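You operate a simulated robot arm through the tools that you are given. There is no shell and no other tool.

The job below is to be done with a simulated robot arm. You get a single attempt, and the scene is never put back.

## Task
Free the middle conveyor's pinched can and run it to the gate.
Fine: belt switch Off first and left Off; free both star knobs on the rails, set the width to 45, tighten both; then hold the yellow button.

The check looks at the end state, three seconds after you hand in, the way a careful person would. Anything else that was tipped, shoved, dropped, spilled or broken makes it a failure.

## Robot
A 7-joint arm with a fingered hand, fixed in place. Base frame: the origin is on the floor under the middle of its stand, x ahead of it, y to its left, z up. Units: mm, degrees, N and s.
It reaches about 1023 mm from its shoulder. Its first joint turns from -166.0 to 166.0 degrees. Payload 4 kg.
Tool frame: the origin (TCP) lies between the finger pads and is the grasp point; the fingertips stand 30 mm ahead of it; z points along the fingers, y is the line along which they close. The gripper opens to 104 mm; its body begins 35 mm behind the TCP. The gripper is a hand of 4 fingers: y runs from the thumb to the fingers, the wrist lies at [-15, -113, -190] in the tool frame, and closing takes about 1.5 s.
Orientation is told as [roll, pitch, yaw] about the base's x, y, z axes, in that order, counted from this pose: with the fingers straight down and the wrist toward the robot, the tool's x, y and z point along [0, 1, 0], [1, 0, 0] and [0, 0, -1] of the base frame.

## Interface
- The arm moves only by the tool play_rows. Its argument "increments" is one flat list of numbers, 6 for each row, row after row: the shift along the base's x, y, z in mm, then the turn, a rotation vector about the base's x, y, z in degrees. In form: [dx, dy, dz, wx, wy, wz, dx, dy, dz, wx, wy, wz, ...]. A call has 1 to 20 rows; each row shifts and turns the commanded pose from where the row before left it. "grip" is the finger opening in mm, from 0 to 104, set as the call begins (left out, the last holds). A row lasts 0.2 s, in which the tool goes at most 50 mm and 8.6 degrees; a call with a longer step from one row to the next is refused whole, and so is a gripper value outside its range. Where a pose cannot be reached the arm comes as near as it can. A force on the tool above 40 N (or 10 N above the force at the start of the call, whichever is more), or a blocked arm, ends the call early, and 0.2 s more pass. Each finger travels about 153 mm/s and halts on what it meets, pressing with about 28 N; the grip force reading is that of the motor and also rises with nothing between the fingers. The clock runs only during rows and for 0.2 s after the last one: add rows that do not move to give the fingers time. It gives the time, the measured TCP pose, the force on the tool (base axes), the opening and the grip force at its end, in the units of the frame above (readings bear some noise), with the torque about the TCP (base axes, N m) and any sound that the robot's microphone picked up.
- Cameras (640 x 400 px; columns grow to the right, rows downward): "scene" is fixed at [218.3, 650.5, 1408.9]; the picture's right is [-0.66, -0.75, 0.00], its down [-0.21, 0.19, -0.96] and it looks along [0.72, -0.64, -0.29] (base axes); focal length 308 px, centre (320, 200). "wrist" rides on the gripper at [61, -92, -130] in the tool frame; the picture's right is [-0.81, 0.28, -0.52], its down [-0.53, -0.71, 0.46] and it looks along [-0.24, 0.64, 0.72] (tool axes); focal length 275 px, centre (320, 200). There is no depth. A picture from a camera that has moved, and an enlarged one, comes with that camera's place and axes in the base frame and with its lens.
- capture(camera): a new picture of that camera. It takes no simulated time.
- finger_targets(index, middle, ring, thumb_bend, thumb_turn): sets how far each is bent, from 0 (flat) to 1 (curled in); at 0.3 the hand is open as for a grip, at 0.7 the pads meet at the TCP. One left out holds its place. A second passes; each finger stops where it meets its share of the squeeze, and holds until it gets a number again. A gripper value or a shape takes the hand back. It gives what a move gives, with no picture; readings hold the bend of each and the force on the fingers (four entries, about 0 where the hand has none), thumb and palm. thumb_turn goes from beside the hand (0) to across from the fingers (1), as for a grip.
- grasp_type(shape): the hand has 4 fingers and takes this shape, open, in about a second: jaw (thumb against the fingers, like two jaws); tri (thumb and two fingers); tip (a fingertip pinch); poke (one finger out to press); point (the index stretched); flat (the hand flat); cup (the hand cupped); fist (a fist). The gripper value then closes the fingers along that shape, each until it touches; the sizes above hold for jaw. It gives what a move gives, with no picture.
- inspect(camera, box): a new picture of the part [left, top, right, bottom] of that camera's present view, enlarged. It takes no simulated time.
- hand_in(): hands the job in; it is judged then, once.

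Places have to be worked out from the pictures, the camera data and where the tool is seen. Open the gripper and draw the arm clear of the work before you hand the job in, unless the task says otherwise.

The tools are called after "Emit:" as a command line: name --argument value ..., lists and objects as JSON in quotes. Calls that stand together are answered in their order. play_rows: Moves the arm, as the interface text tells. Its arguments: {"type":"object","properties":{"increments":{"type":"array","items":{"type":"number"}},"grip":{"type":"number"}},"required":["increments"]} The other tools are called the same way: grasp_type (shape) gives the hand a shape; finger_targets (index, middle, ring, thumb_bend, thumb_turn) moves the fingers one by one; capture (camera) takes a picture; inspect (camera, box) takes an enlarged picture of a part of a camera's view; hand_in () hands the job in.

At the start:

```text
time: 0.0
ee_pos: [544.6, 95.0, 1384.3]
tool_rot: [0.1, 0.0, 0.0]
force: [0.6, 0.8, -0.5]
ft_torque: [-0.05, 0.0, -0.01]
grip_width: 103.8
finger_force: 0.0
shape: jaw
bend: [0.3, 0.3, 0.3, 0.3, 0.98]
finger forces: [0.0, 0.0, 0.0, 0.0, 0.0, 0.1]
```

scene: 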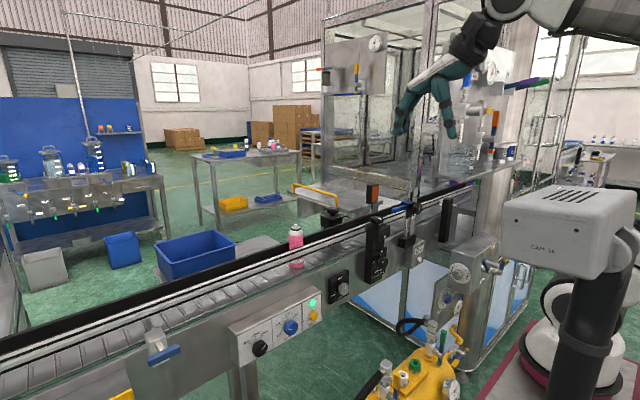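
wrist: 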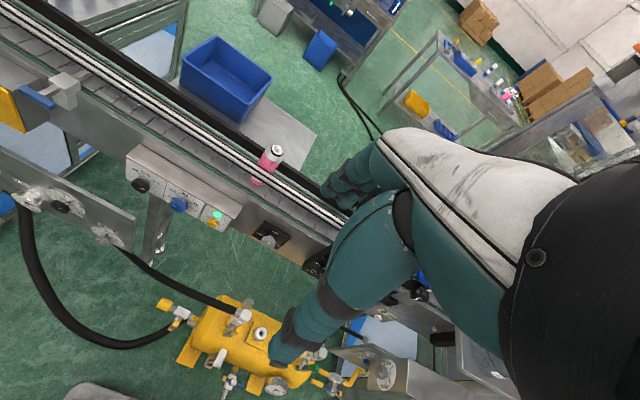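

I'll start by looking at the scene more closely, to identify the conveyors, the switch, knobs, width scale and the yellow button.

Emit:
inspect --camera "scene" --box '[200, 270, 360, 370]'

Emit:
inspect --camera "scene" --box '[260, 180, 420, 300]'

Emit:
inspect --camera "scene" --box '[100, 280, 260, 400]'

Emit:
inspect --camera "wrist" --box '[100, 120, 340, 270]'

Emit:
inspect --camera "wrist" --box '[0, 0, 240, 150]'

```text
4.00 times, centred on (280, 320) of scene
camera zoom: at [218.3, 650.5, 1408.9], right [-0.66, -0.75, 0.0], down [-0.21, 0.19, -0.96], along [0.72, -0.64, -0.29], focal length 1233 px, centre (480, -280)
```

zoom: 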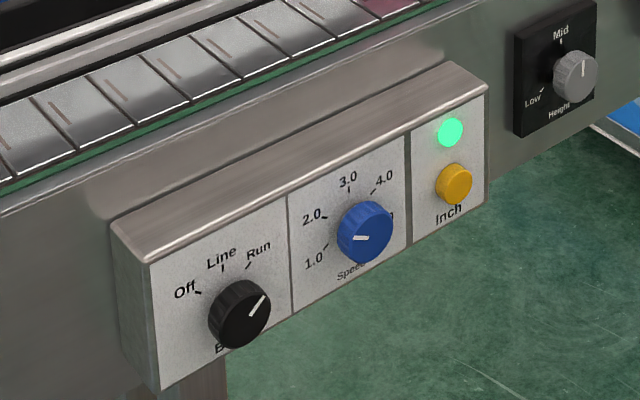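

```text
3.33 times, centred on (340, 240) of scene
camera zoom: at [218.3, 650.5, 1408.9], right [-0.66, -0.75, 0.0], down [-0.21, 0.19, -0.96], along [0.72, -0.64, -0.29], focal length 1027 px, centre (253, 67)
```

zoom: 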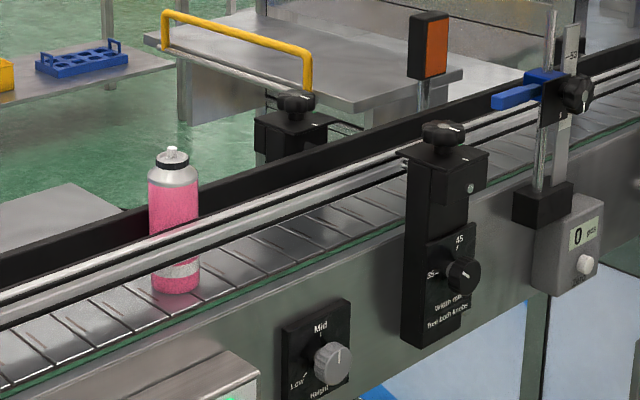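

```text
3.33 times, centred on (180, 340) of scene
camera zoom: at [218.3, 650.5, 1408.9], right [-0.66, -0.75, 0.0], down [-0.21, 0.19, -0.96], along [0.72, -0.64, -0.29], focal length 1027 px, centre (787, -267)
```

zoom: 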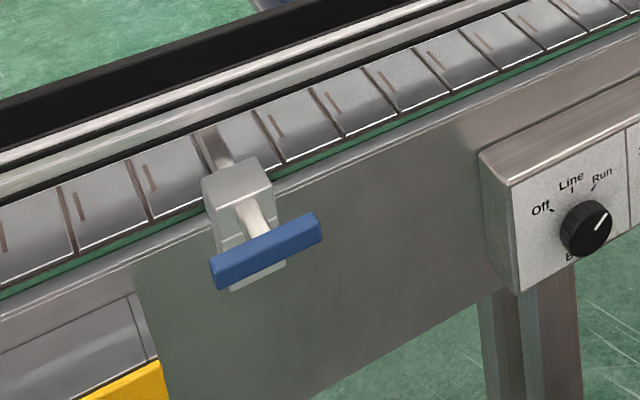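

```text
2.67 times, centred on (220, 195) of wrist
camera zoom: at [452.4, 156.9, 1513.2], right [0.28, -0.81, 0.52], down [-0.71, -0.53, -0.46], along [0.64, -0.24, -0.72], focal length 734 px, centre (587, 213)
```

zoom: 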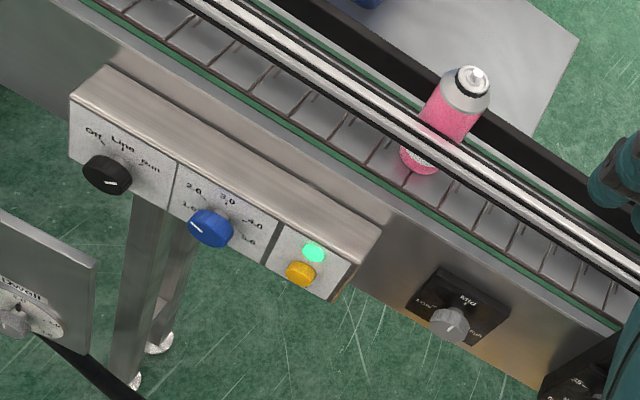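

```text
2.67 times, centred on (120, 75) of wrist
camera zoom: at [452.4, 156.9, 1513.2], right [0.28, -0.81, 0.52], down [-0.71, -0.53, -0.46], along [0.64, -0.24, -0.72], focal length 734 px, centre (853, 533)
```

zoom: 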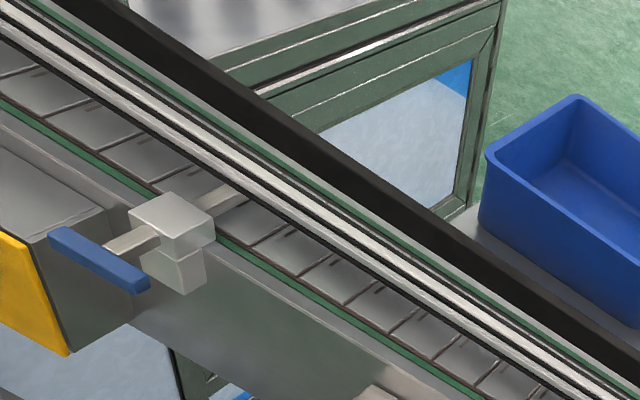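

The belt knob triangulates to about (763, 357, 860), the yellow Inch button to (777, 180, 853), and the can top to (889, 149, 1084). Next I'll zoom in on the star knobs, the width dial and the right-hand part of the scene.

Emit:
inspect --camera "scene" --box '[310, 190, 406, 250]'

Emit:
inspect --camera "scene" --box '[350, 230, 414, 290]'

Emit:
inspect --camera "scene" --box '[380, 160, 540, 260]'

Emit:
inspect --camera "scene" --box '[400, 230, 640, 400]'

Emit:
inspect --camera "scene" --box '[270, 215, 330, 275]'

Emit:
inspect --camera "wrist" --box '[0, 120, 200, 280]'

```text
6.67 times, centred on (358, 220) of scene
camera zoom: at [218.3, 650.5, 1408.9], right [-0.66, -0.75, 0.0], down [-0.21, 0.19, -0.96], along [0.72, -0.64, -0.29], focal length 2054 px, centre (67, 67)
```

zoom: 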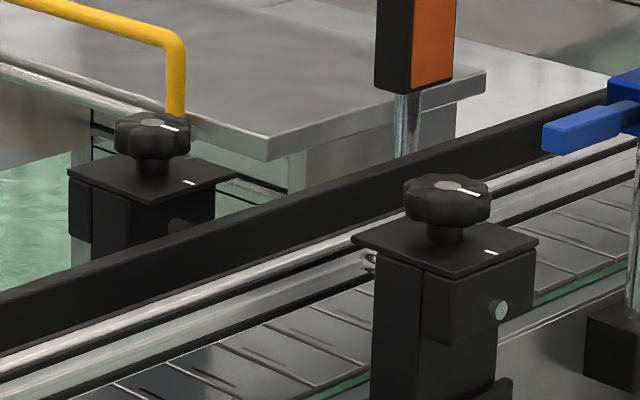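

```text
6.67 times, centred on (382, 260) of scene
camera zoom: at [218.3, 650.5, 1408.9], right [-0.66, -0.75, 0.0], down [-0.21, 0.19, -0.96], along [0.72, -0.64, -0.29], focal length 2054 px, centre (-93, -200)
```

zoom: 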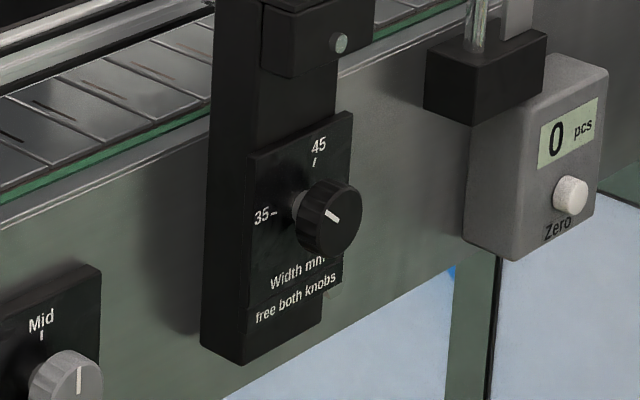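

```text
4.00 times, centred on (460, 210) of scene
camera zoom: at [218.3, 650.5, 1408.9], right [-0.66, -0.75, 0.0], down [-0.21, 0.19, -0.96], along [0.72, -0.64, -0.29], focal length 1233 px, centre (-240, 160)
```

zoom: 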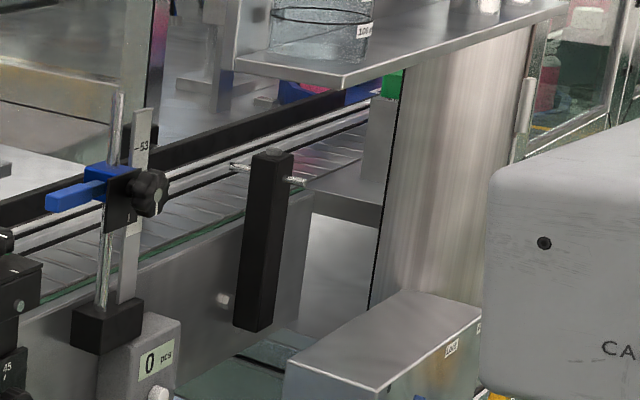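

```text
2.35 times, centred on (520, 315) of scene
camera zoom: at [218.3, 650.5, 1408.9], right [-0.66, -0.75, 0.0], down [-0.21, 0.19, -0.96], along [0.72, -0.64, -0.29], focal length 725 px, centre (-151, -71)
```

zoom: 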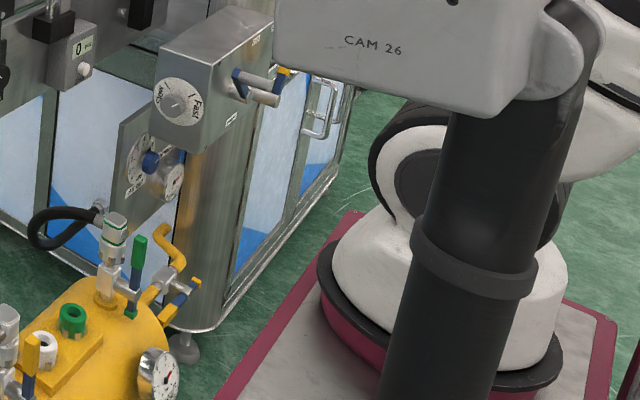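

```text
6.67 times, centred on (300, 245) of scene
camera zoom: at [218.3, 650.5, 1408.9], right [-0.66, -0.75, 0.0], down [-0.21, 0.19, -0.96], along [0.72, -0.64, -0.29], focal length 2054 px, centre (453, -100)
```

zoom: 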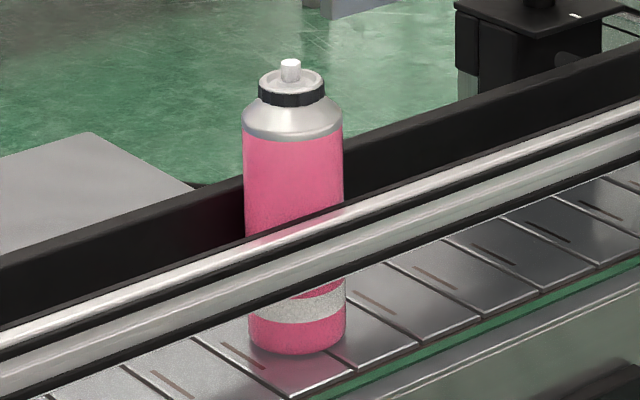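

```text
2.50 times, centred on (100, 200) of wrist
camera zoom: at [452.4, 156.9, 1513.2], right [0.28, -0.81, 0.52], down [-0.71, -0.53, -0.46], along [0.64, -0.24, -0.72], focal length 688 px, centre (870, 200)
```

zoom: 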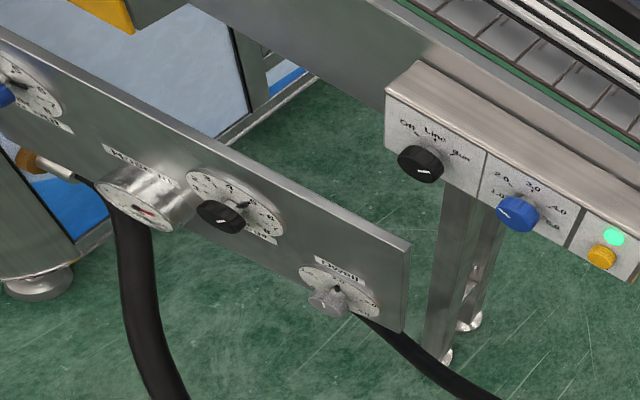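

The star knobs have vertical axes, with white marks on their tops and on the bracket plates. Before moving I'll check the upper structures near the arm for obstacles.

Emit:
inspect --camera "scene" --box '[300, 0, 540, 150]'

Emit:
inspect --camera "scene" --box '[360, 240, 520, 400]'

Emit:
inspect --camera "wrist" --box '[320, 200, 640, 400]'

Emit:
inspect --camera "wrist" --box '[0, 200, 320, 400]'

```text
2.67 times, centred on (420, 75) of scene
camera zoom: at [218.3, 650.5, 1408.9], right [-0.66, -0.75, 0.0], down [-0.21, 0.19, -0.96], along [0.72, -0.64, -0.29], focal length 822 px, centre (53, 533)
```

zoom: 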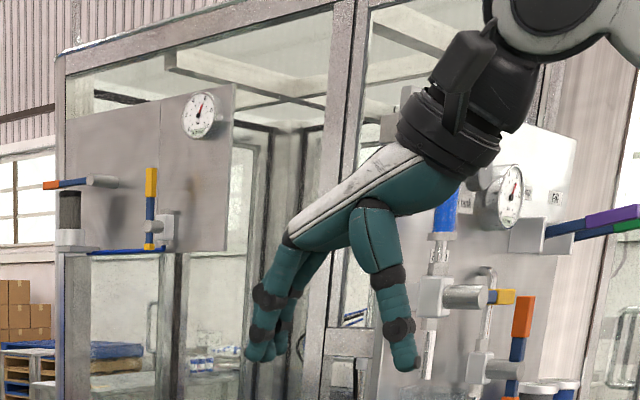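

```text
2.50 times, centred on (440, 320) of scene
camera zoom: at [218.3, 650.5, 1408.9], right [-0.66, -0.75, 0.0], down [-0.21, 0.19, -0.96], along [0.72, -0.64, -0.29], focal length 770 px, centre (20, -100)
```

zoom: 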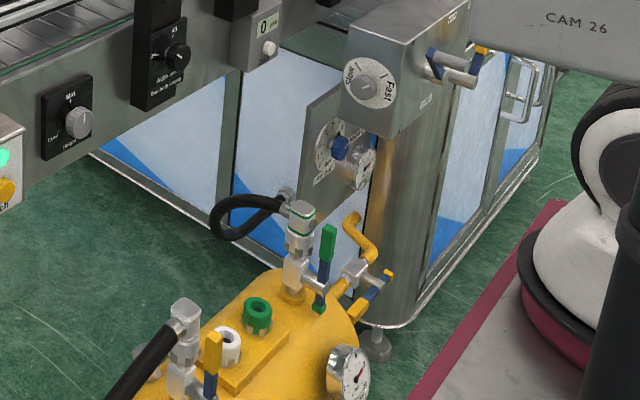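

```text
2.00 times, centred on (480, 300) of wrist
camera zoom: at [452.4, 156.9, 1513.2], right [0.28, -0.81, 0.52], down [-0.71, -0.53, -0.46], along [0.64, -0.24, -0.72], focal length 551 px, centre (0, 0)
```

zoom: 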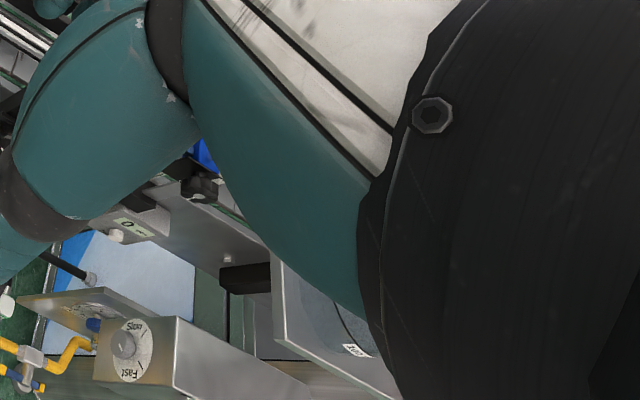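

```text
2.00 times, centred on (160, 300) of wrist
camera zoom: at [452.4, 156.9, 1513.2], right [0.28, -0.81, 0.52], down [-0.71, -0.53, -0.46], along [0.64, -0.24, -0.72], focal length 551 px, centre (640, 0)
```

zoom: 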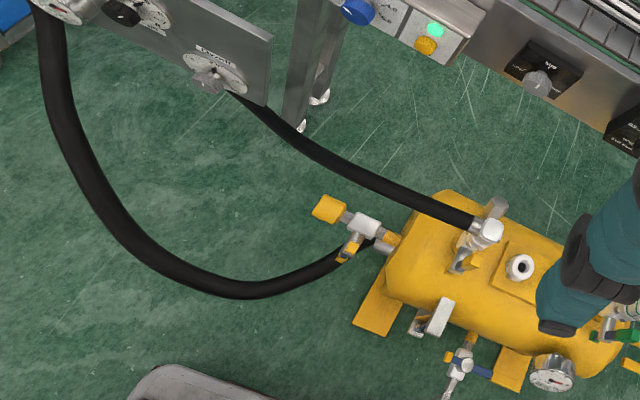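

Triangulating gives the yellow tank well below z≈620, the Slow/Fast cabinet near (673, -486, 760), and the dial panel below z≈725, so the air above the conveyor front is clear. I'll shift the hand toward -y and slightly forward, staying high, to view the star knobs with the wrist camera.

Emit:
play_rows --increments '[12, -32, -10, 0, 0, 0, 12, -32, -10, 0, 0, 0, 12, -32, -10, 0, 0, 0, 12, -32, -10, 0, 0, 0, 12, -32, -10, 0, 0, 0, 0, -10, 0, 0, 0, 0]'

Emit:
capture --camera "wrist"

Emit:
capture --camera "scene"

```text
time: 1.4
ee_pos: [604.3, -76.2, 1333.0]
tool_rot: [-0.1, -0.1, 0.0]
force: [-0.9, 0.3, -0.1]
ft_torque: [-0.01, 0.01, 0.0]
grip_width: 103.6
finger_force: 0.0
shape: jaw
bend: [0.3, 0.3, 0.3, 0.3, 0.98]
finger forces: [0.0, 0.1, 0.0, 0.1, 0.0, 0.1]
```

```text
taken
camera wrist: at [512.2, -13.5, 1463.2], right [0.28, -0.81, 0.52], down [-0.71, -0.53, -0.46], along [0.64, -0.24, -0.72], focal length 275 px, centre (320, 200)
```

wrist: 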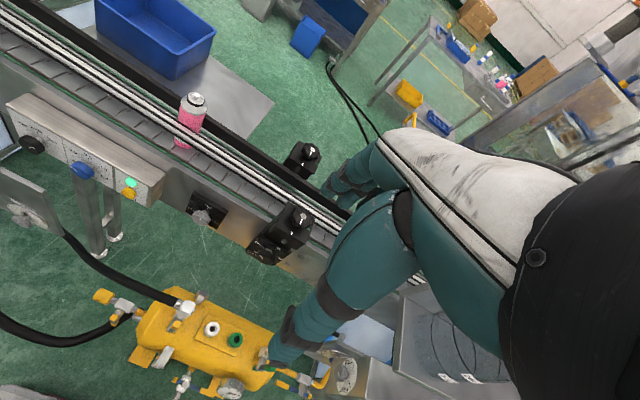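

```text
taken
```

scene: 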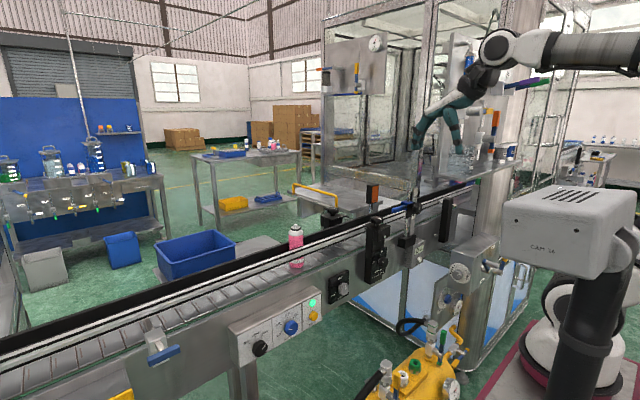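

Both star knobs and the width dial are now visible in the wrist view; I'll zoom in to read the marks.

Emit:
inspect --camera "wrist" --box '[240, 130, 336, 190]'

Emit:
inspect --camera "wrist" --box '[240, 190, 336, 270]'

Emit:
inspect --camera "wrist" --box '[0, 90, 240, 240]'

Emit:
inspect --camera "scene" --box '[400, 0, 640, 200]'

```text
6.67 times, centred on (288, 160) of wrist
camera zoom: at [512.2, -13.5, 1463.2], right [0.28, -0.81, 0.52], down [-0.71, -0.53, -0.46], along [0.64, -0.24, -0.72], focal length 1835 px, centre (533, 467)
```

zoom: 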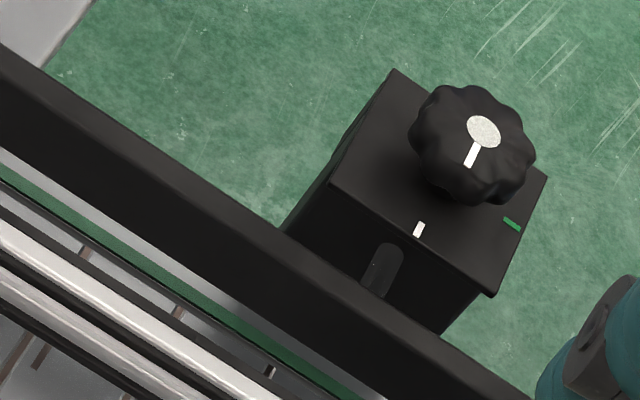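

```text
5.00 times, centred on (288, 230) of wrist
camera zoom: at [512.2, -13.5, 1463.2], right [0.28, -0.81, 0.52], down [-0.71, -0.53, -0.46], along [0.64, -0.24, -0.72], focal length 1376 px, centre (480, 50)
```

zoom: 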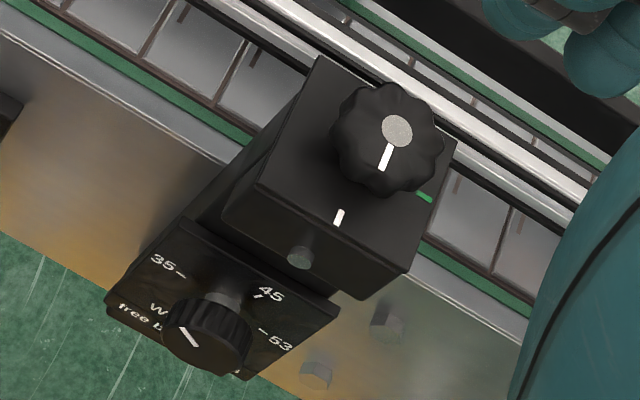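

```text
2.67 times, centred on (120, 165) of wrist
camera zoom: at [512.2, -13.5, 1463.2], right [0.28, -0.81, 0.52], down [-0.71, -0.53, -0.46], along [0.64, -0.24, -0.72], focal length 734 px, centre (853, 293)
```

zoom: 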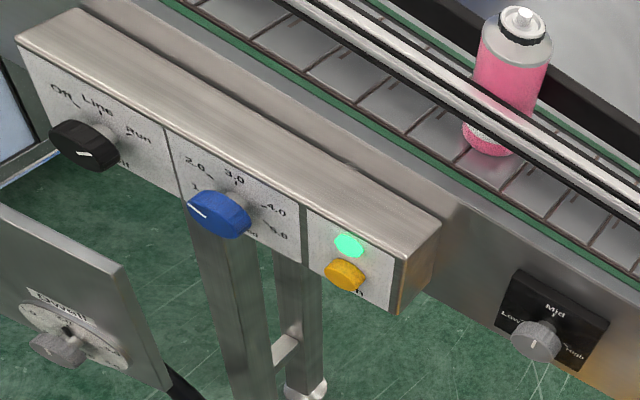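

```text
2.00 times, centred on (520, 100) of scene
camera zoom: at [218.3, 650.5, 1408.9], right [-0.66, -0.75, 0.0], down [-0.21, 0.19, -0.96], along [0.72, -0.64, -0.29], focal length 616 px, centre (-80, 400)
```

zoom: 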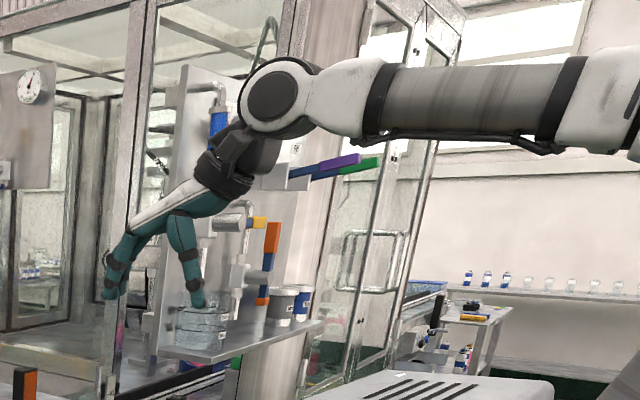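

Now it's clear: each star knob's white pointer sits at the white plate mark facing the robot, and a green mark lies 90° counter-clockwise, toward -y. Before working low and left, I'll yaw the hand to look toward -y and locate the "CAM 26" box and pole.

Emit:
play_rows --increments '[-20, 10, 0, 0, 0, -8.5, -20, 10, 0, 0, 0, -8.5, -20, 10, 0, 0, 0, -8.5, -20, 10, 0, 0, 0, -8.5, -20, 10, 0, 0, 0, -8.5, -20, 10, 0, 0, 0, -8.5, 0, 0, 0, 0, 0, -8.5]'

Emit:
capture --camera "wrist"

Emit:
capture --camera "scene"

```text
time: 3.0
ee_pos: [483.6, -15.0, 1333.2]
tool_rot: [0.0, 0.0, -59.6]
force: [0.3, 0.2, -0.2]
ft_torque: [0.0, 0.0, 0.01]
grip_width: 103.7
finger_force: 0.0
shape: jaw
bend: [0.3, 0.3, 0.3, 0.3, 0.98]
finger forces: [0.0, 0.0, 0.0, 0.0, 0.1, 0.1]
```

```text
taken
camera wrist: at [490.1, 96.0, 1463.2], right [-0.56, -0.65, 0.52], down [-0.82, 0.35, -0.46], along [0.12, -0.68, -0.72], focal length 275 px, centre (320, 200)
```

wrist: 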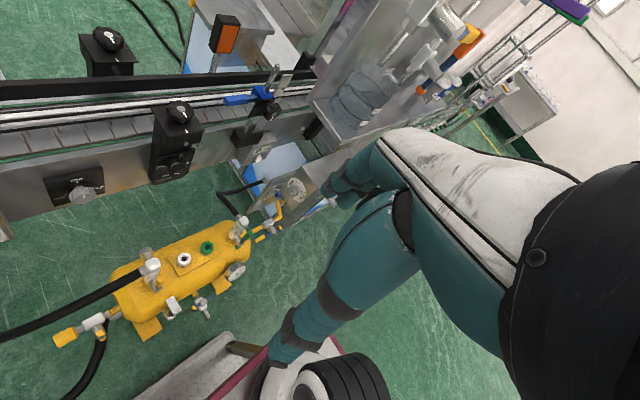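

```text
taken
```

scene: 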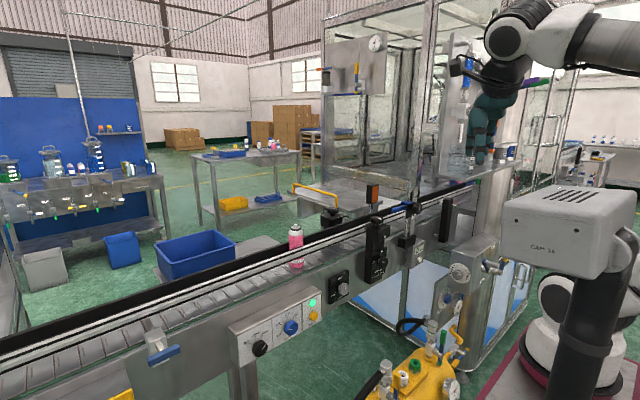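

The bottom of the wrist view shows a white and black object on a maroon-edged base; I'll zoom there to see whether it is near the arm.

Emit:
inspect --camera "wrist" --box '[80, 300, 400, 400]'

Emit:
inspect --camera "scene" --box '[448, 170, 640, 400]'

Emit:
inspect --camera "scene" --box '[440, 0, 640, 125]'

Emit:
inspect --camera "wrist" --box '[130, 70, 290, 190]'

```text
2.00 times, centred on (240, 350) of wrist
camera zoom: at [490.1, 96.0, 1463.2], right [-0.56, -0.65, 0.52], down [-0.82, 0.35, -0.46], along [0.12, -0.68, -0.72], focal length 551 px, centre (480, -100)
```

zoom: 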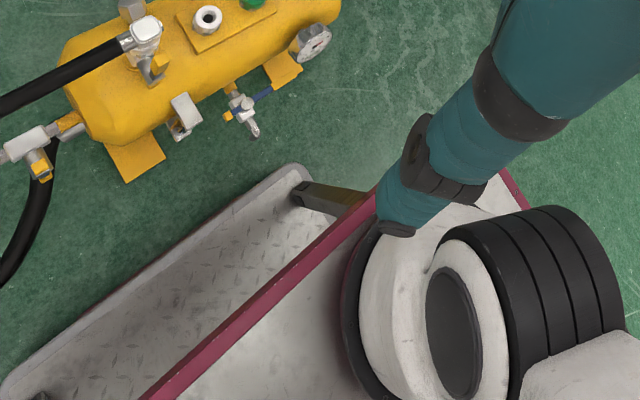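

```text
1.74 times, centred on (544, 285) of scene
camera zoom: at [218.3, 650.5, 1408.9], right [-0.66, -0.75, 0.0], down [-0.21, 0.19, -0.96], along [0.72, -0.64, -0.29], focal length 536 px, centre (-70, 52)
```

zoom: 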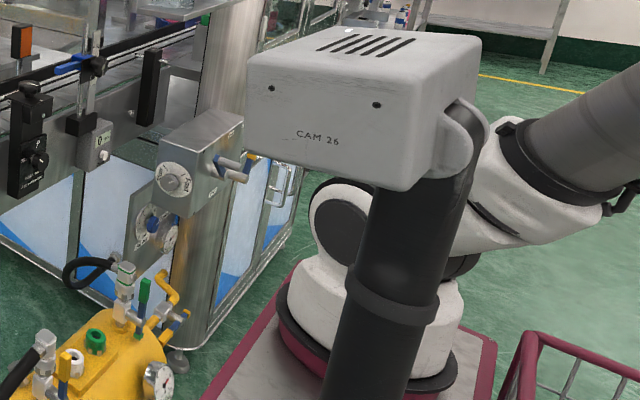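

```text
3.20 times, centred on (540, 62) of scene
camera zoom: at [218.3, 650.5, 1408.9], right [-0.66, -0.75, 0.0], down [-0.21, 0.19, -0.96], along [0.72, -0.64, -0.29], focal length 986 px, centre (-384, 640)
```

zoom: 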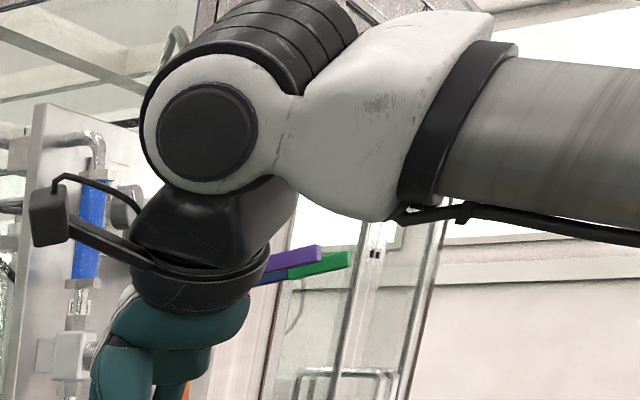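

```text
3.33 times, centred on (210, 130) of wrist
camera zoom: at [490.1, 96.0, 1463.2], right [-0.56, -0.65, 0.52], down [-0.82, 0.35, -0.46], along [0.12, -0.68, -0.72], focal length 918 px, centre (687, 433)
```

zoom: 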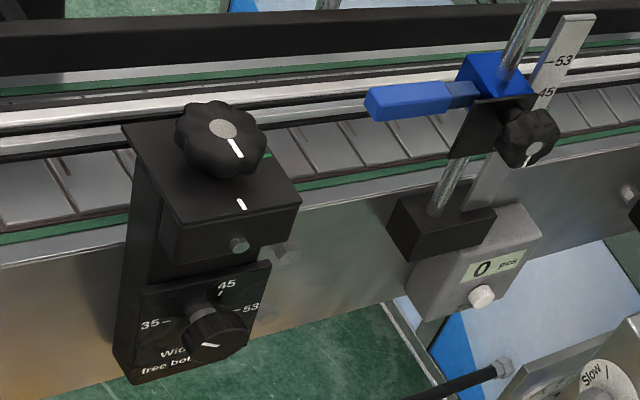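

The white base with the maroon frame is this robot itself, behind the CAM 26 camera post. I need the post's position relative to the arm's left-side workspace, so I'll raise the hand, move left and yaw further to look back toward it.

Emit:
play_rows --increments '[10, 30, 8, 0, 0, -8.4, 10, 30, 8, 0, 0, -8.4, 10, 30, 8, 0, 0, -8.4, 10, 30, 8, 0, 0, -8.4, 10, 30, 8, 0, 0, -8.4, 10, 30, 8, 0, 0, -8.4]'

Emit:
capture --camera "wrist"

Emit:
capture --camera "scene"

```text
time: 4.4
ee_pos: [525.3, 106.0, 1365.2]
tool_rot: [-0.1, 0.3, -93.0]
force: [-0.4, 0.5, 0.2]
ft_torque: [0.02, 0.01, -0.01]
grip_width: 104.0
finger_force: 0.1
shape: jaw
bend: [0.3, 0.3, 0.3, 0.3, 0.98]
finger forces: [0.0, 0.1, 0.1, 0.0, 0.0, 0.0]
out of reach, approached as far as the arm can: row 5, 6
```

```text
taken
camera wrist: at [590.4, 193.4, 1495.8], right [-0.82, -0.23, 0.52], down [-0.49, 0.74, -0.45], along [-0.28, -0.63, -0.73], focal length 275 px, centre (320, 200)
```

wrist: 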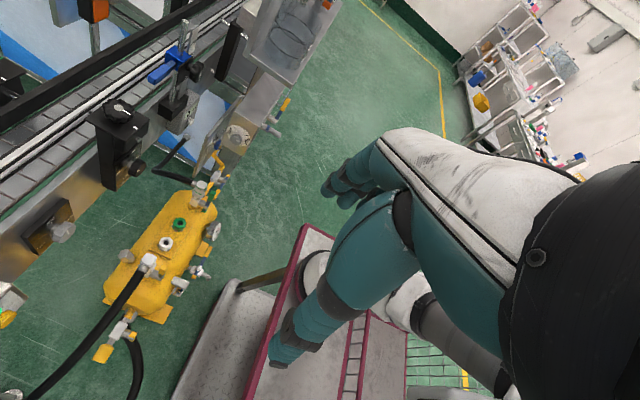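

```text
taken
```

scene: 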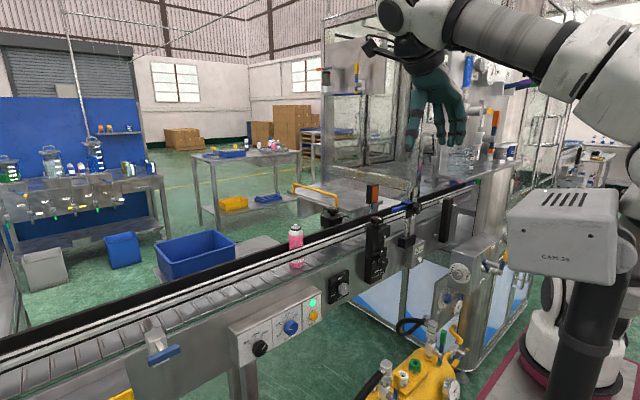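

The yaw reached about -93° and stopped at a joint limit. The CAM 26 box looks slightly different in this frame, so I'll zoom to check whether it moved.

Emit:
inspect --camera "scene" --box '[448, 170, 640, 400]'

Emit:
inspect --camera "wrist" --box '[200, 200, 520, 400]'

```text
1.74 times, centred on (544, 285) of scene
camera zoom: at [218.3, 650.5, 1408.9], right [-0.66, -0.75, 0.0], down [-0.21, 0.19, -0.96], along [0.72, -0.64, -0.29], focal length 536 px, centre (-70, 52)
```

zoom: 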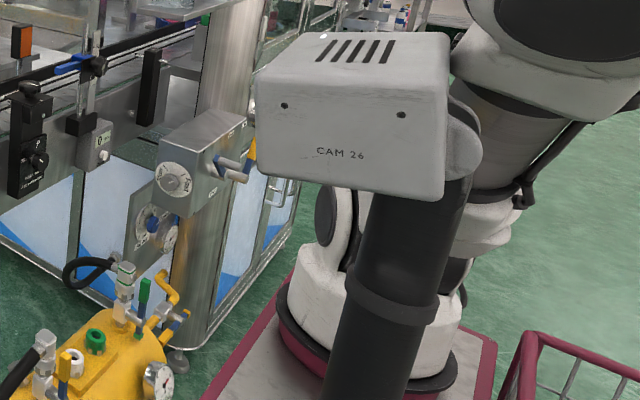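

```text
2.00 times, centred on (360, 300) of wrist
camera zoom: at [590.4, 193.4, 1495.8], right [-0.82, -0.23, 0.52], down [-0.49, 0.74, -0.45], along [-0.28, -0.63, -0.73], focal length 551 px, centre (240, 0)
```

zoom: 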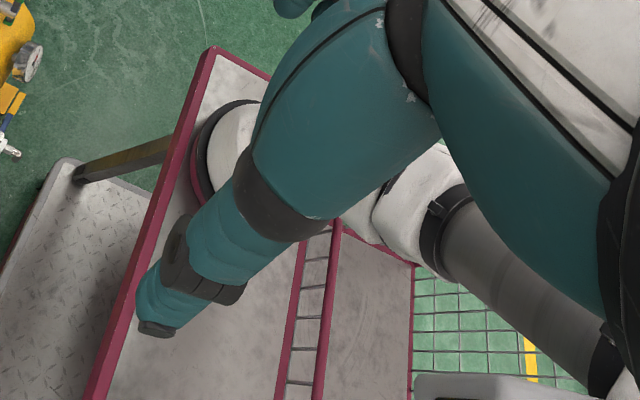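

The CAM 26 head has swivelled on its post (roughly at (300, 130, 1150–1270)), though the arm reported no contact and doesn't appear to touch it. I'll wait a second without moving to see whether it pans by itself.

Emit:
play_rows --increments '[0, 0, 0, 0, 0, 0, 0, 0, 0, 0, 0, 0, 0, 0, 0, 0, 0, 0, 0, 0, 0, 0, 0, 0]'

Emit:
inspect --camera "scene" --box '[448, 170, 640, 400]'

Emit:
inspect --camera "scene" --box '[360, 0, 640, 200]'

```text
time: 5.4
ee_pos: [524.8, 105.4, 1366.7]
tool_rot: [0.0, 0.0, -93.0]
force: [0.4, 0.1, -0.8]
ft_torque: [0.01, 0.0, 0.01]
grip_width: 103.9
finger_force: 0.0
shape: jaw
bend: [0.3, 0.3, 0.3, 0.3, 0.98]
finger forces: [0.0, 0.0, 0.0, 0.1, 0.0, 0.1]
```

```text
1.74 times, centred on (544, 285) of scene
camera zoom: at [218.3, 650.5, 1408.9], right [-0.66, -0.75, 0.0], down [-0.21, 0.19, -0.96], along [0.72, -0.64, -0.29], focal length 536 px, centre (-70, 52)
```

zoom: 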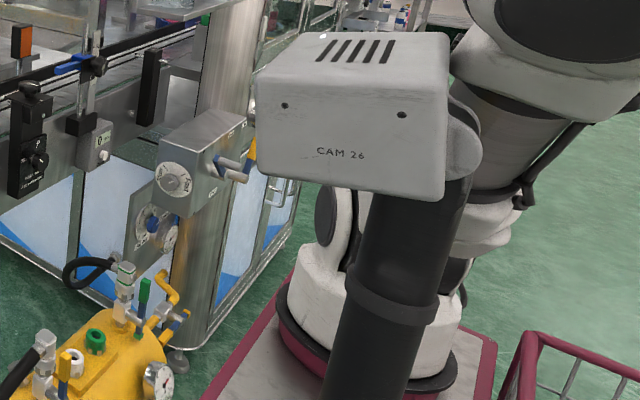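

```text
2.00 times, centred on (500, 100) of scene
camera zoom: at [218.3, 650.5, 1408.9], right [-0.66, -0.75, 0.0], down [-0.21, 0.19, -0.96], along [0.72, -0.64, -0.29], focal length 616 px, centre (-40, 400)
```

zoom: 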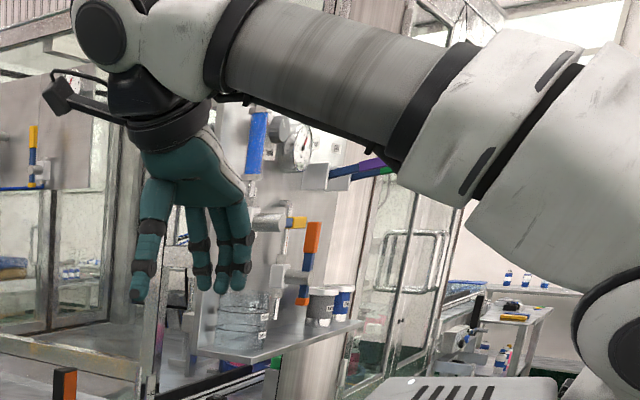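

The head stays put, so I need to know whether it tracks the robot or was nudged. I'll reverse the yaw back to neutral in place, which takes the elbow away, and look again.

Emit:
play_rows --increments '[0, 0, 5, 0, 0, 8.4, 0, 0, 5, 0, 0, 8.4, 0, 0, 5, 0, 0, 8.4, 0, 0, 0, 0, 0, 8.4, 0, 0, 0, 0, 0, 8.4, 0, 0, 0, 0, 0, 8.4]'

Emit:
capture --camera "scene"

Emit:
inspect --camera "scene" --box '[448, 170, 640, 400]'

```text
time: 6.8
ee_pos: [525.4, 106.0, 1380.4]
tool_rot: [0.0, -0.1, -42.6]
force: [-0.3, 1.3, 0.4]
ft_torque: [-0.02, 0.03, 0.0]
grip_width: 104.1
finger_force: 0.0
shape: jaw
bend: [0.3, 0.3, 0.3, 0.3, 0.98]
finger forces: [0.0, 0.0, 0.0, 0.1, 0.0, 0.0]
```

```text
taken
```

scene: 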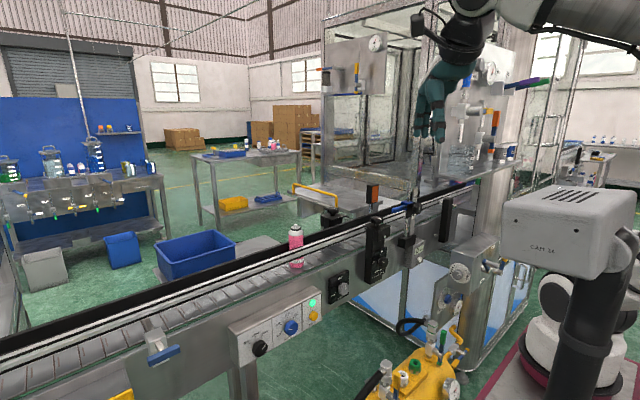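

```text
1.74 times, centred on (544, 285) of scene
camera zoom: at [218.3, 650.5, 1408.9], right [-0.66, -0.75, 0.0], down [-0.21, 0.19, -0.96], along [0.72, -0.64, -0.29], focal length 536 px, centre (-70, 52)
```

zoom: 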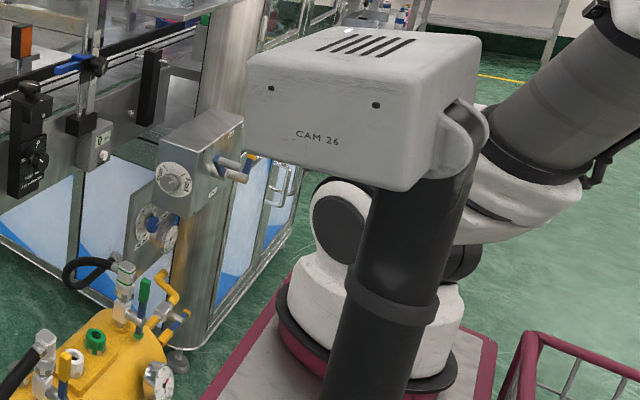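

The head returned to its original position as the elbow receded, so nothing is displaced; I'll avoid that far-negative yaw. Now I'll yaw back to neutral while moving forward and left, then start turning the hand to horizontal (fingers toward +x).

Emit:
play_rows --increments '[19, 19, 0, 0, 0, 8.5, 19, 19, 0, 0, 0, 8.5, 19, 19, 0, 0, 0, 8.5, 19, 19, 0, 0, 0, 8.5, 19, 19, 0, 0, 0, 8.6, 0, 0, 0, -4.619, -4.619, 4.619, 0, 0, 0, -4.619, -4.619, 4.619, 0, 0, 0, -4.619, -4.619, 4.619, 0, 0, 0, -4.619, -4.619, 4.619, 0, 0, 0, -4.619, -4.619, 4.619, 0, 0, 0, -4.619, -4.619, 4.619, 0, 0, 0, -4.619, -4.619, 4.619]'

Emit:
capture --camera "scene"

Emit:
capture --camera "wrist"

```text
time: 9.4
ee_pos: [620.8, 200.1, 1379.2]
tool_rot: [-41.7, -19.4, 41.6]
force: [0.6, -0.2, -0.4]
ft_torque: [0.02, 0.02, 0.02]
grip_width: 103.8
finger_force: 0.0
shape: jaw
bend: [0.3, 0.3, 0.3, 0.3, 0.98]
finger forces: [0.1, 0.0, 0.0, 0.0, 0.1, 0.0]
```

```text
taken
```

scene: 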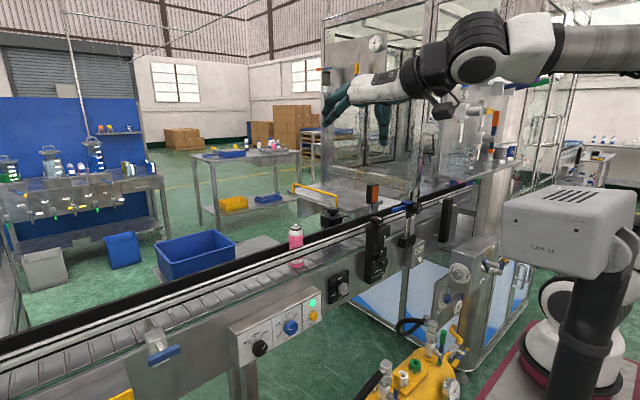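

```text
taken
camera wrist: at [452.7, 230.1, 1402.6], right [0.14, -0.23, 0.96], down [-0.04, -0.97, -0.22], along [0.99, -0.01, -0.14], focal length 275 px, centre (320, 200)
```

wrist: 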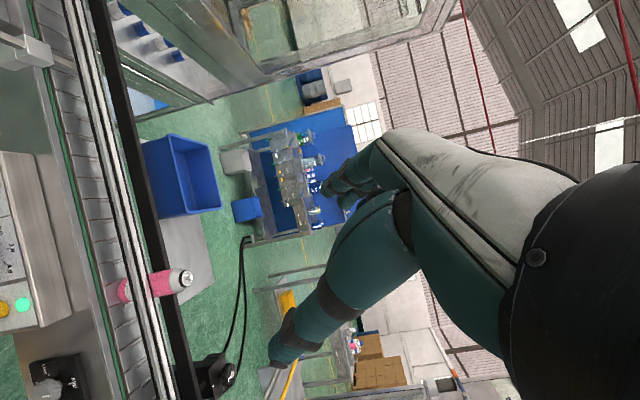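

The orientation is progressing well with the arm well clear of the camera post. I'll finish turning the fingers to +x, then roll about -x so the wrist comes up above the hand.

Emit:
play_rows --increments '[3, 10, 0, -4.619, -4.619, 4.619, 3, 10, 0, -4.619, -4.619, 4.619, 3, 10, 0, -4.619, -4.619, 4.619, 3, 10, 0, -4.619, -4.619, 4.619, 3, 10, 0, -4.619, -4.619, 4.619, 3, 10, 0, -4.619, -4.619, 4.619, 3, 10, 0, -4.619, -4.619, 4.619, 3, 10, 0, -4.619, -4.619, 4.619, 0, 5, 0, -8, 0, 0, 0, 5, 0, -8, 0, 0, 0, 5, 0, -8, 0, 0, 0, 5, 0, -8, 0, 0, 0, 5, 0, -8, 0, 0]'

Emit:
capture --camera "scene"

Emit:
capture --camera "wrist"

```text
time: 12.2
ee_pos: [644.4, 306.2, 1379.4]
tool_rot: [-90.0, 40.1, 89.9]
force: [-0.5, -0.1, 0.0]
ft_torque: [0.01, 0.02, 0.01]
grip_width: 103.9
finger_force: 0.0
shape: jaw
bend: [0.3, 0.3, 0.3, 0.3, 0.98]
finger forces: [0.1, 0.1, 0.0, 0.0, 0.1, 0.0]
```

```text
taken
```

scene: 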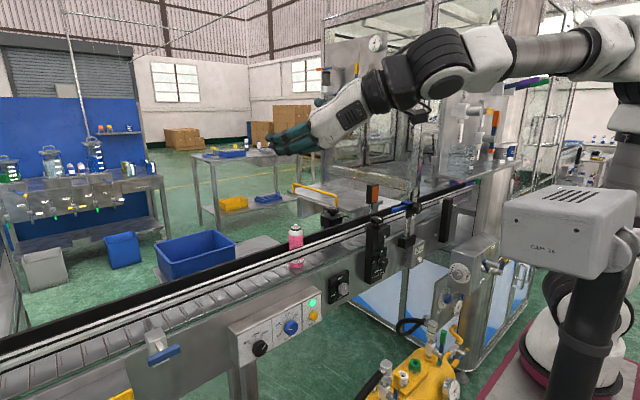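

```text
taken
camera wrist: at [512.9, 196.4, 1392.1], right [-0.52, 0.73, 0.44], down [0.46, -0.2, 0.87], along [0.72, 0.65, -0.23], focal length 275 px, centre (320, 200)
```

wrist: 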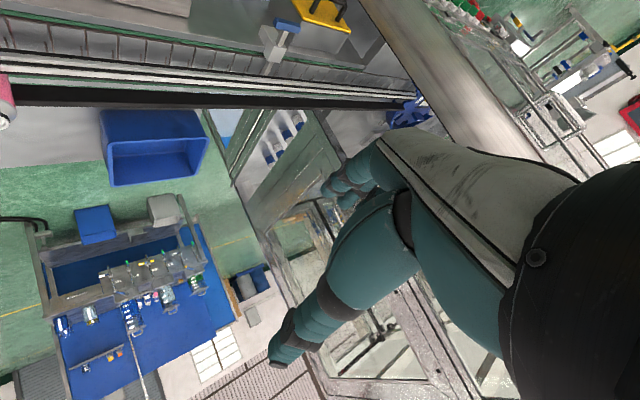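

The hand is now horizontal with the wrist partly above. I'll keep rolling to bring the wrist on top and descend partway, watching clearance from the camera post.

Emit:
play_rows --increments '[3, 3, -30, -8.3, 0, 0, 3, 3, -30, -8.3, 0, 0, 3, 3, -30, -8.3, 0, 0, 3, 3, -30, -8.3, 0, 0, 3, 3, -30, -8.4, 0, 0, 3, 3, -30, -8.4, 0, 0]'

Emit:
capture --camera "scene"

Emit:
capture --camera "wrist"

```text
time: 13.6
ee_pos: [661.7, 323.8, 1199.7]
tool_rot: [67.5, 90.0, -112.7]
force: [-0.1, -0.2, 0.5]
ft_torque: [0.0, 0.06, -0.04]
grip_width: 103.8
finger_force: 0.1
shape: jaw
bend: [0.3, 0.3, 0.3, 0.3, 0.98]
finger forces: [0.0, 0.0, 0.0, 0.1, 0.1, 0.0]
```

```text
taken
```

scene: 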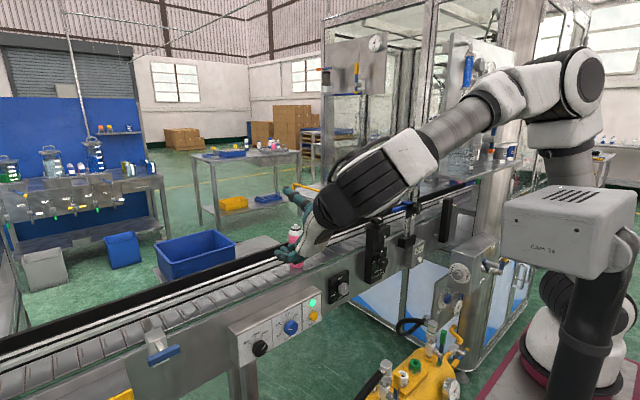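

```text
taken
camera wrist: at [530.5, 263.2, 1291.6], right [-0.52, 0.81, -0.28], down [0.46, 0.53, 0.71], along [0.72, 0.24, -0.64], focal length 275 px, centre (320, 200)
```

wrist: 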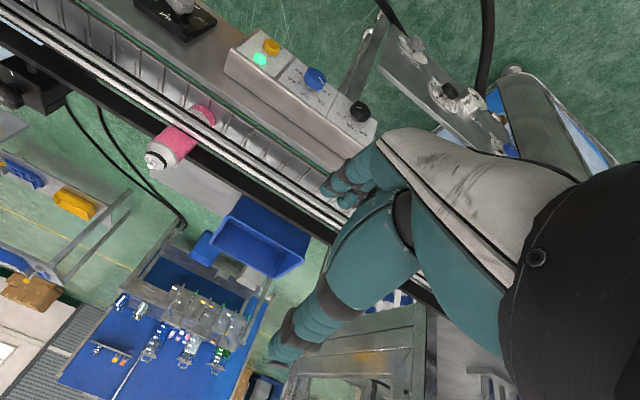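

The arm is elbow-up and clear of the post; the panel is seen from above. I'll descend to about z=1000 in front of the panel to get a close look at the belt knob.

Emit:
play_rows --increments '[-5, 5, -40, 0, 0, 0, -5, 5, -40, 0, 0, 0, -5, 5, -40, 0, 0, 0, -5, 5, -40, 0, 0, 0, 0, 0, -40, 0, 0, 0]'

Emit:
capture --camera "scene"

Emit:
capture --camera "wrist"

```text
time: 14.8
ee_pos: [641.6, 345.2, 1000.1]
tool_rot: [-60.7, 89.9, 119.2]
force: [0.4, 0.0, -0.7]
ft_torque: [-0.01, -0.02, -0.02]
grip_width: 103.8
finger_force: 0.0
shape: jaw
bend: [0.3, 0.3, 0.3, 0.3, 0.98]
finger forces: [0.1, 0.0, 0.0, 0.0, 0.0, 0.0]
```

```text
taken
```

scene: 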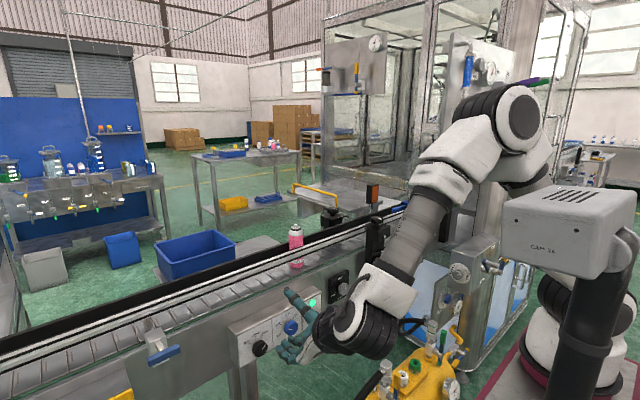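

```text
taken
camera wrist: at [511.2, 282.9, 1091.4], right [-0.52, 0.81, -0.27], down [0.46, 0.53, 0.71], along [0.72, 0.24, -0.64], focal length 275 px, centre (320, 200)
```

wrist: 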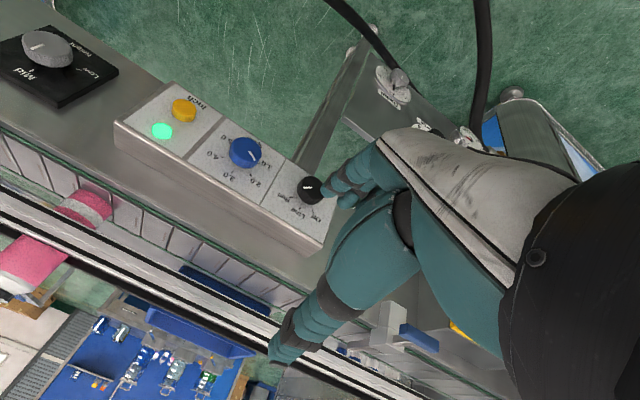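

Good close view of the panel. I'll zoom in on the belt knob and panel labels.

Emit:
inspect --camera "wrist" --box '[220, 120, 380, 260]'

Emit:
inspect --camera "wrist" --box '[100, 70, 340, 220]'

Emit:
inspect --camera "scene" --box '[220, 270, 380, 370]'

```text
2.86 times, centred on (300, 190) of wrist
camera zoom: at [511.2, 282.9, 1091.4], right [-0.52, 0.81, -0.27], down [0.46, 0.53, 0.71], along [0.72, 0.24, -0.64], focal length 786 px, centre (377, 229)
```

zoom: 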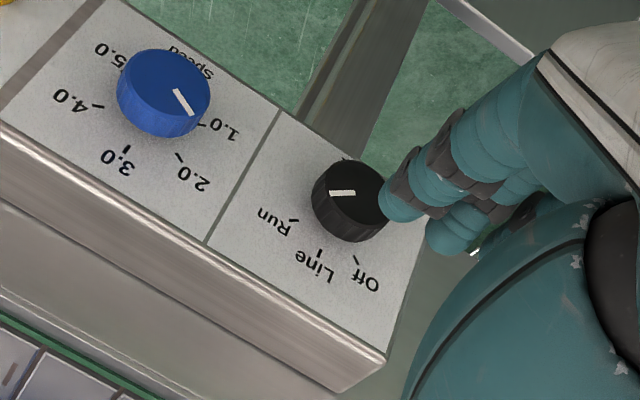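

```text
2.67 times, centred on (220, 145) of wrist
camera zoom: at [511.2, 282.9, 1091.4], right [-0.52, 0.81, -0.27], down [0.46, 0.53, 0.71], along [0.72, 0.24, -0.64], focal length 734 px, centre (587, 347)
```

zoom: 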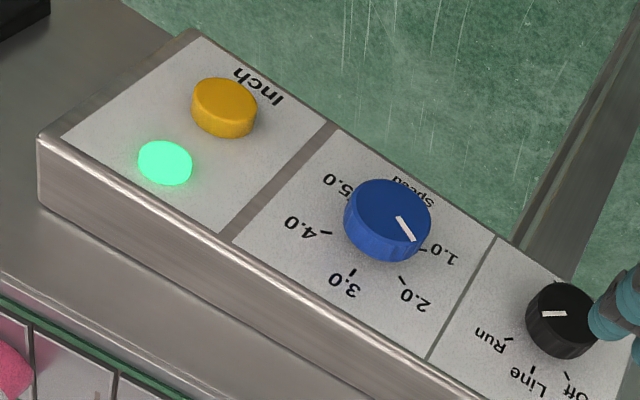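

```text
4.00 times, centred on (300, 320) of scene
camera zoom: at [218.3, 650.5, 1408.9], right [-0.66, -0.75, 0.0], down [-0.21, 0.19, -0.96], along [0.72, -0.64, -0.29], focal length 1233 px, centre (400, -280)
```

zoom: 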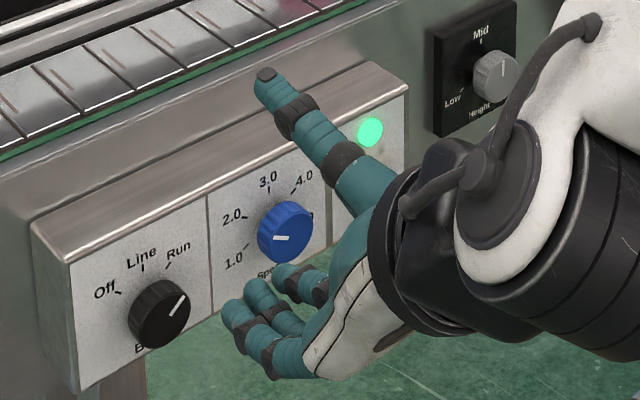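

The panel face works out near x≈793 and vertical, with the belt cap near (769, 352, 853) at Run (about +60°) and Off at about -60°. I'll roll to put the thumb and fingers either side of the knob (ρ≈-115) and descend to its height, staying ~90 mm back.

Emit:
play_rows --increments '[2, 1, -18, 8.1, 0, 0, 2, 1, -18, 8.1, 0, 0, 2, 1, -18, 8.1, 0, 0, 2, 1, -18, 8.1, 0, 0, 2, 1, -18, 8.1, 0, 0, 2, 1, -18, 8.1, 0, 0, 2, 1, -18, 8.1, 0, 0, 2, 0, -21, 8.3, 0, 0]'

Emit:
capture --camera "wrist"

Emit:
capture --camera "scene"

```text
time: 16.6
ee_pos: [658.6, 352.6, 851.7]
tool_rot: [-89.9, 24.7, 90.0]
force: [-0.3, -0.8, 0.0]
ft_torque: [0.0, 0.02, 0.01]
grip_width: 103.9
finger_force: 0.1
shape: jaw
bend: [0.3, 0.3, 0.3, 0.3, 0.98]
finger forces: [0.0, 0.0, 0.0, 0.0, 0.1, 0.0]
```

```text
taken
camera wrist: at [526.4, 242.8, 835.4], right [-0.52, 0.59, 0.62], down [0.46, -0.42, 0.78], along [0.72, 0.69, -0.05], focal length 275 px, centre (320, 200)
```

wrist: 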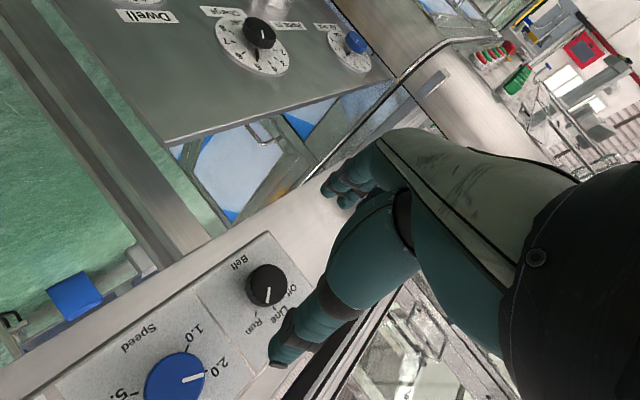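

```text
taken
```

scene: 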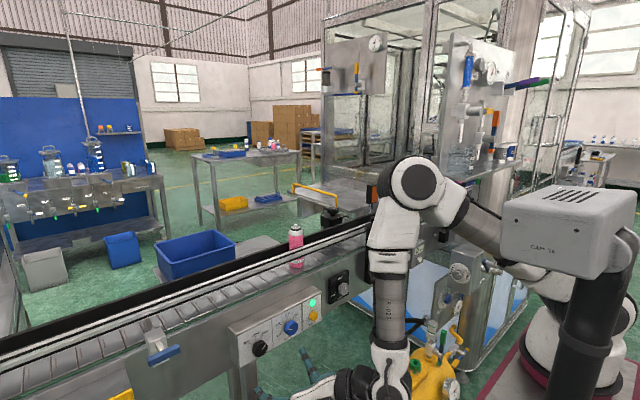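

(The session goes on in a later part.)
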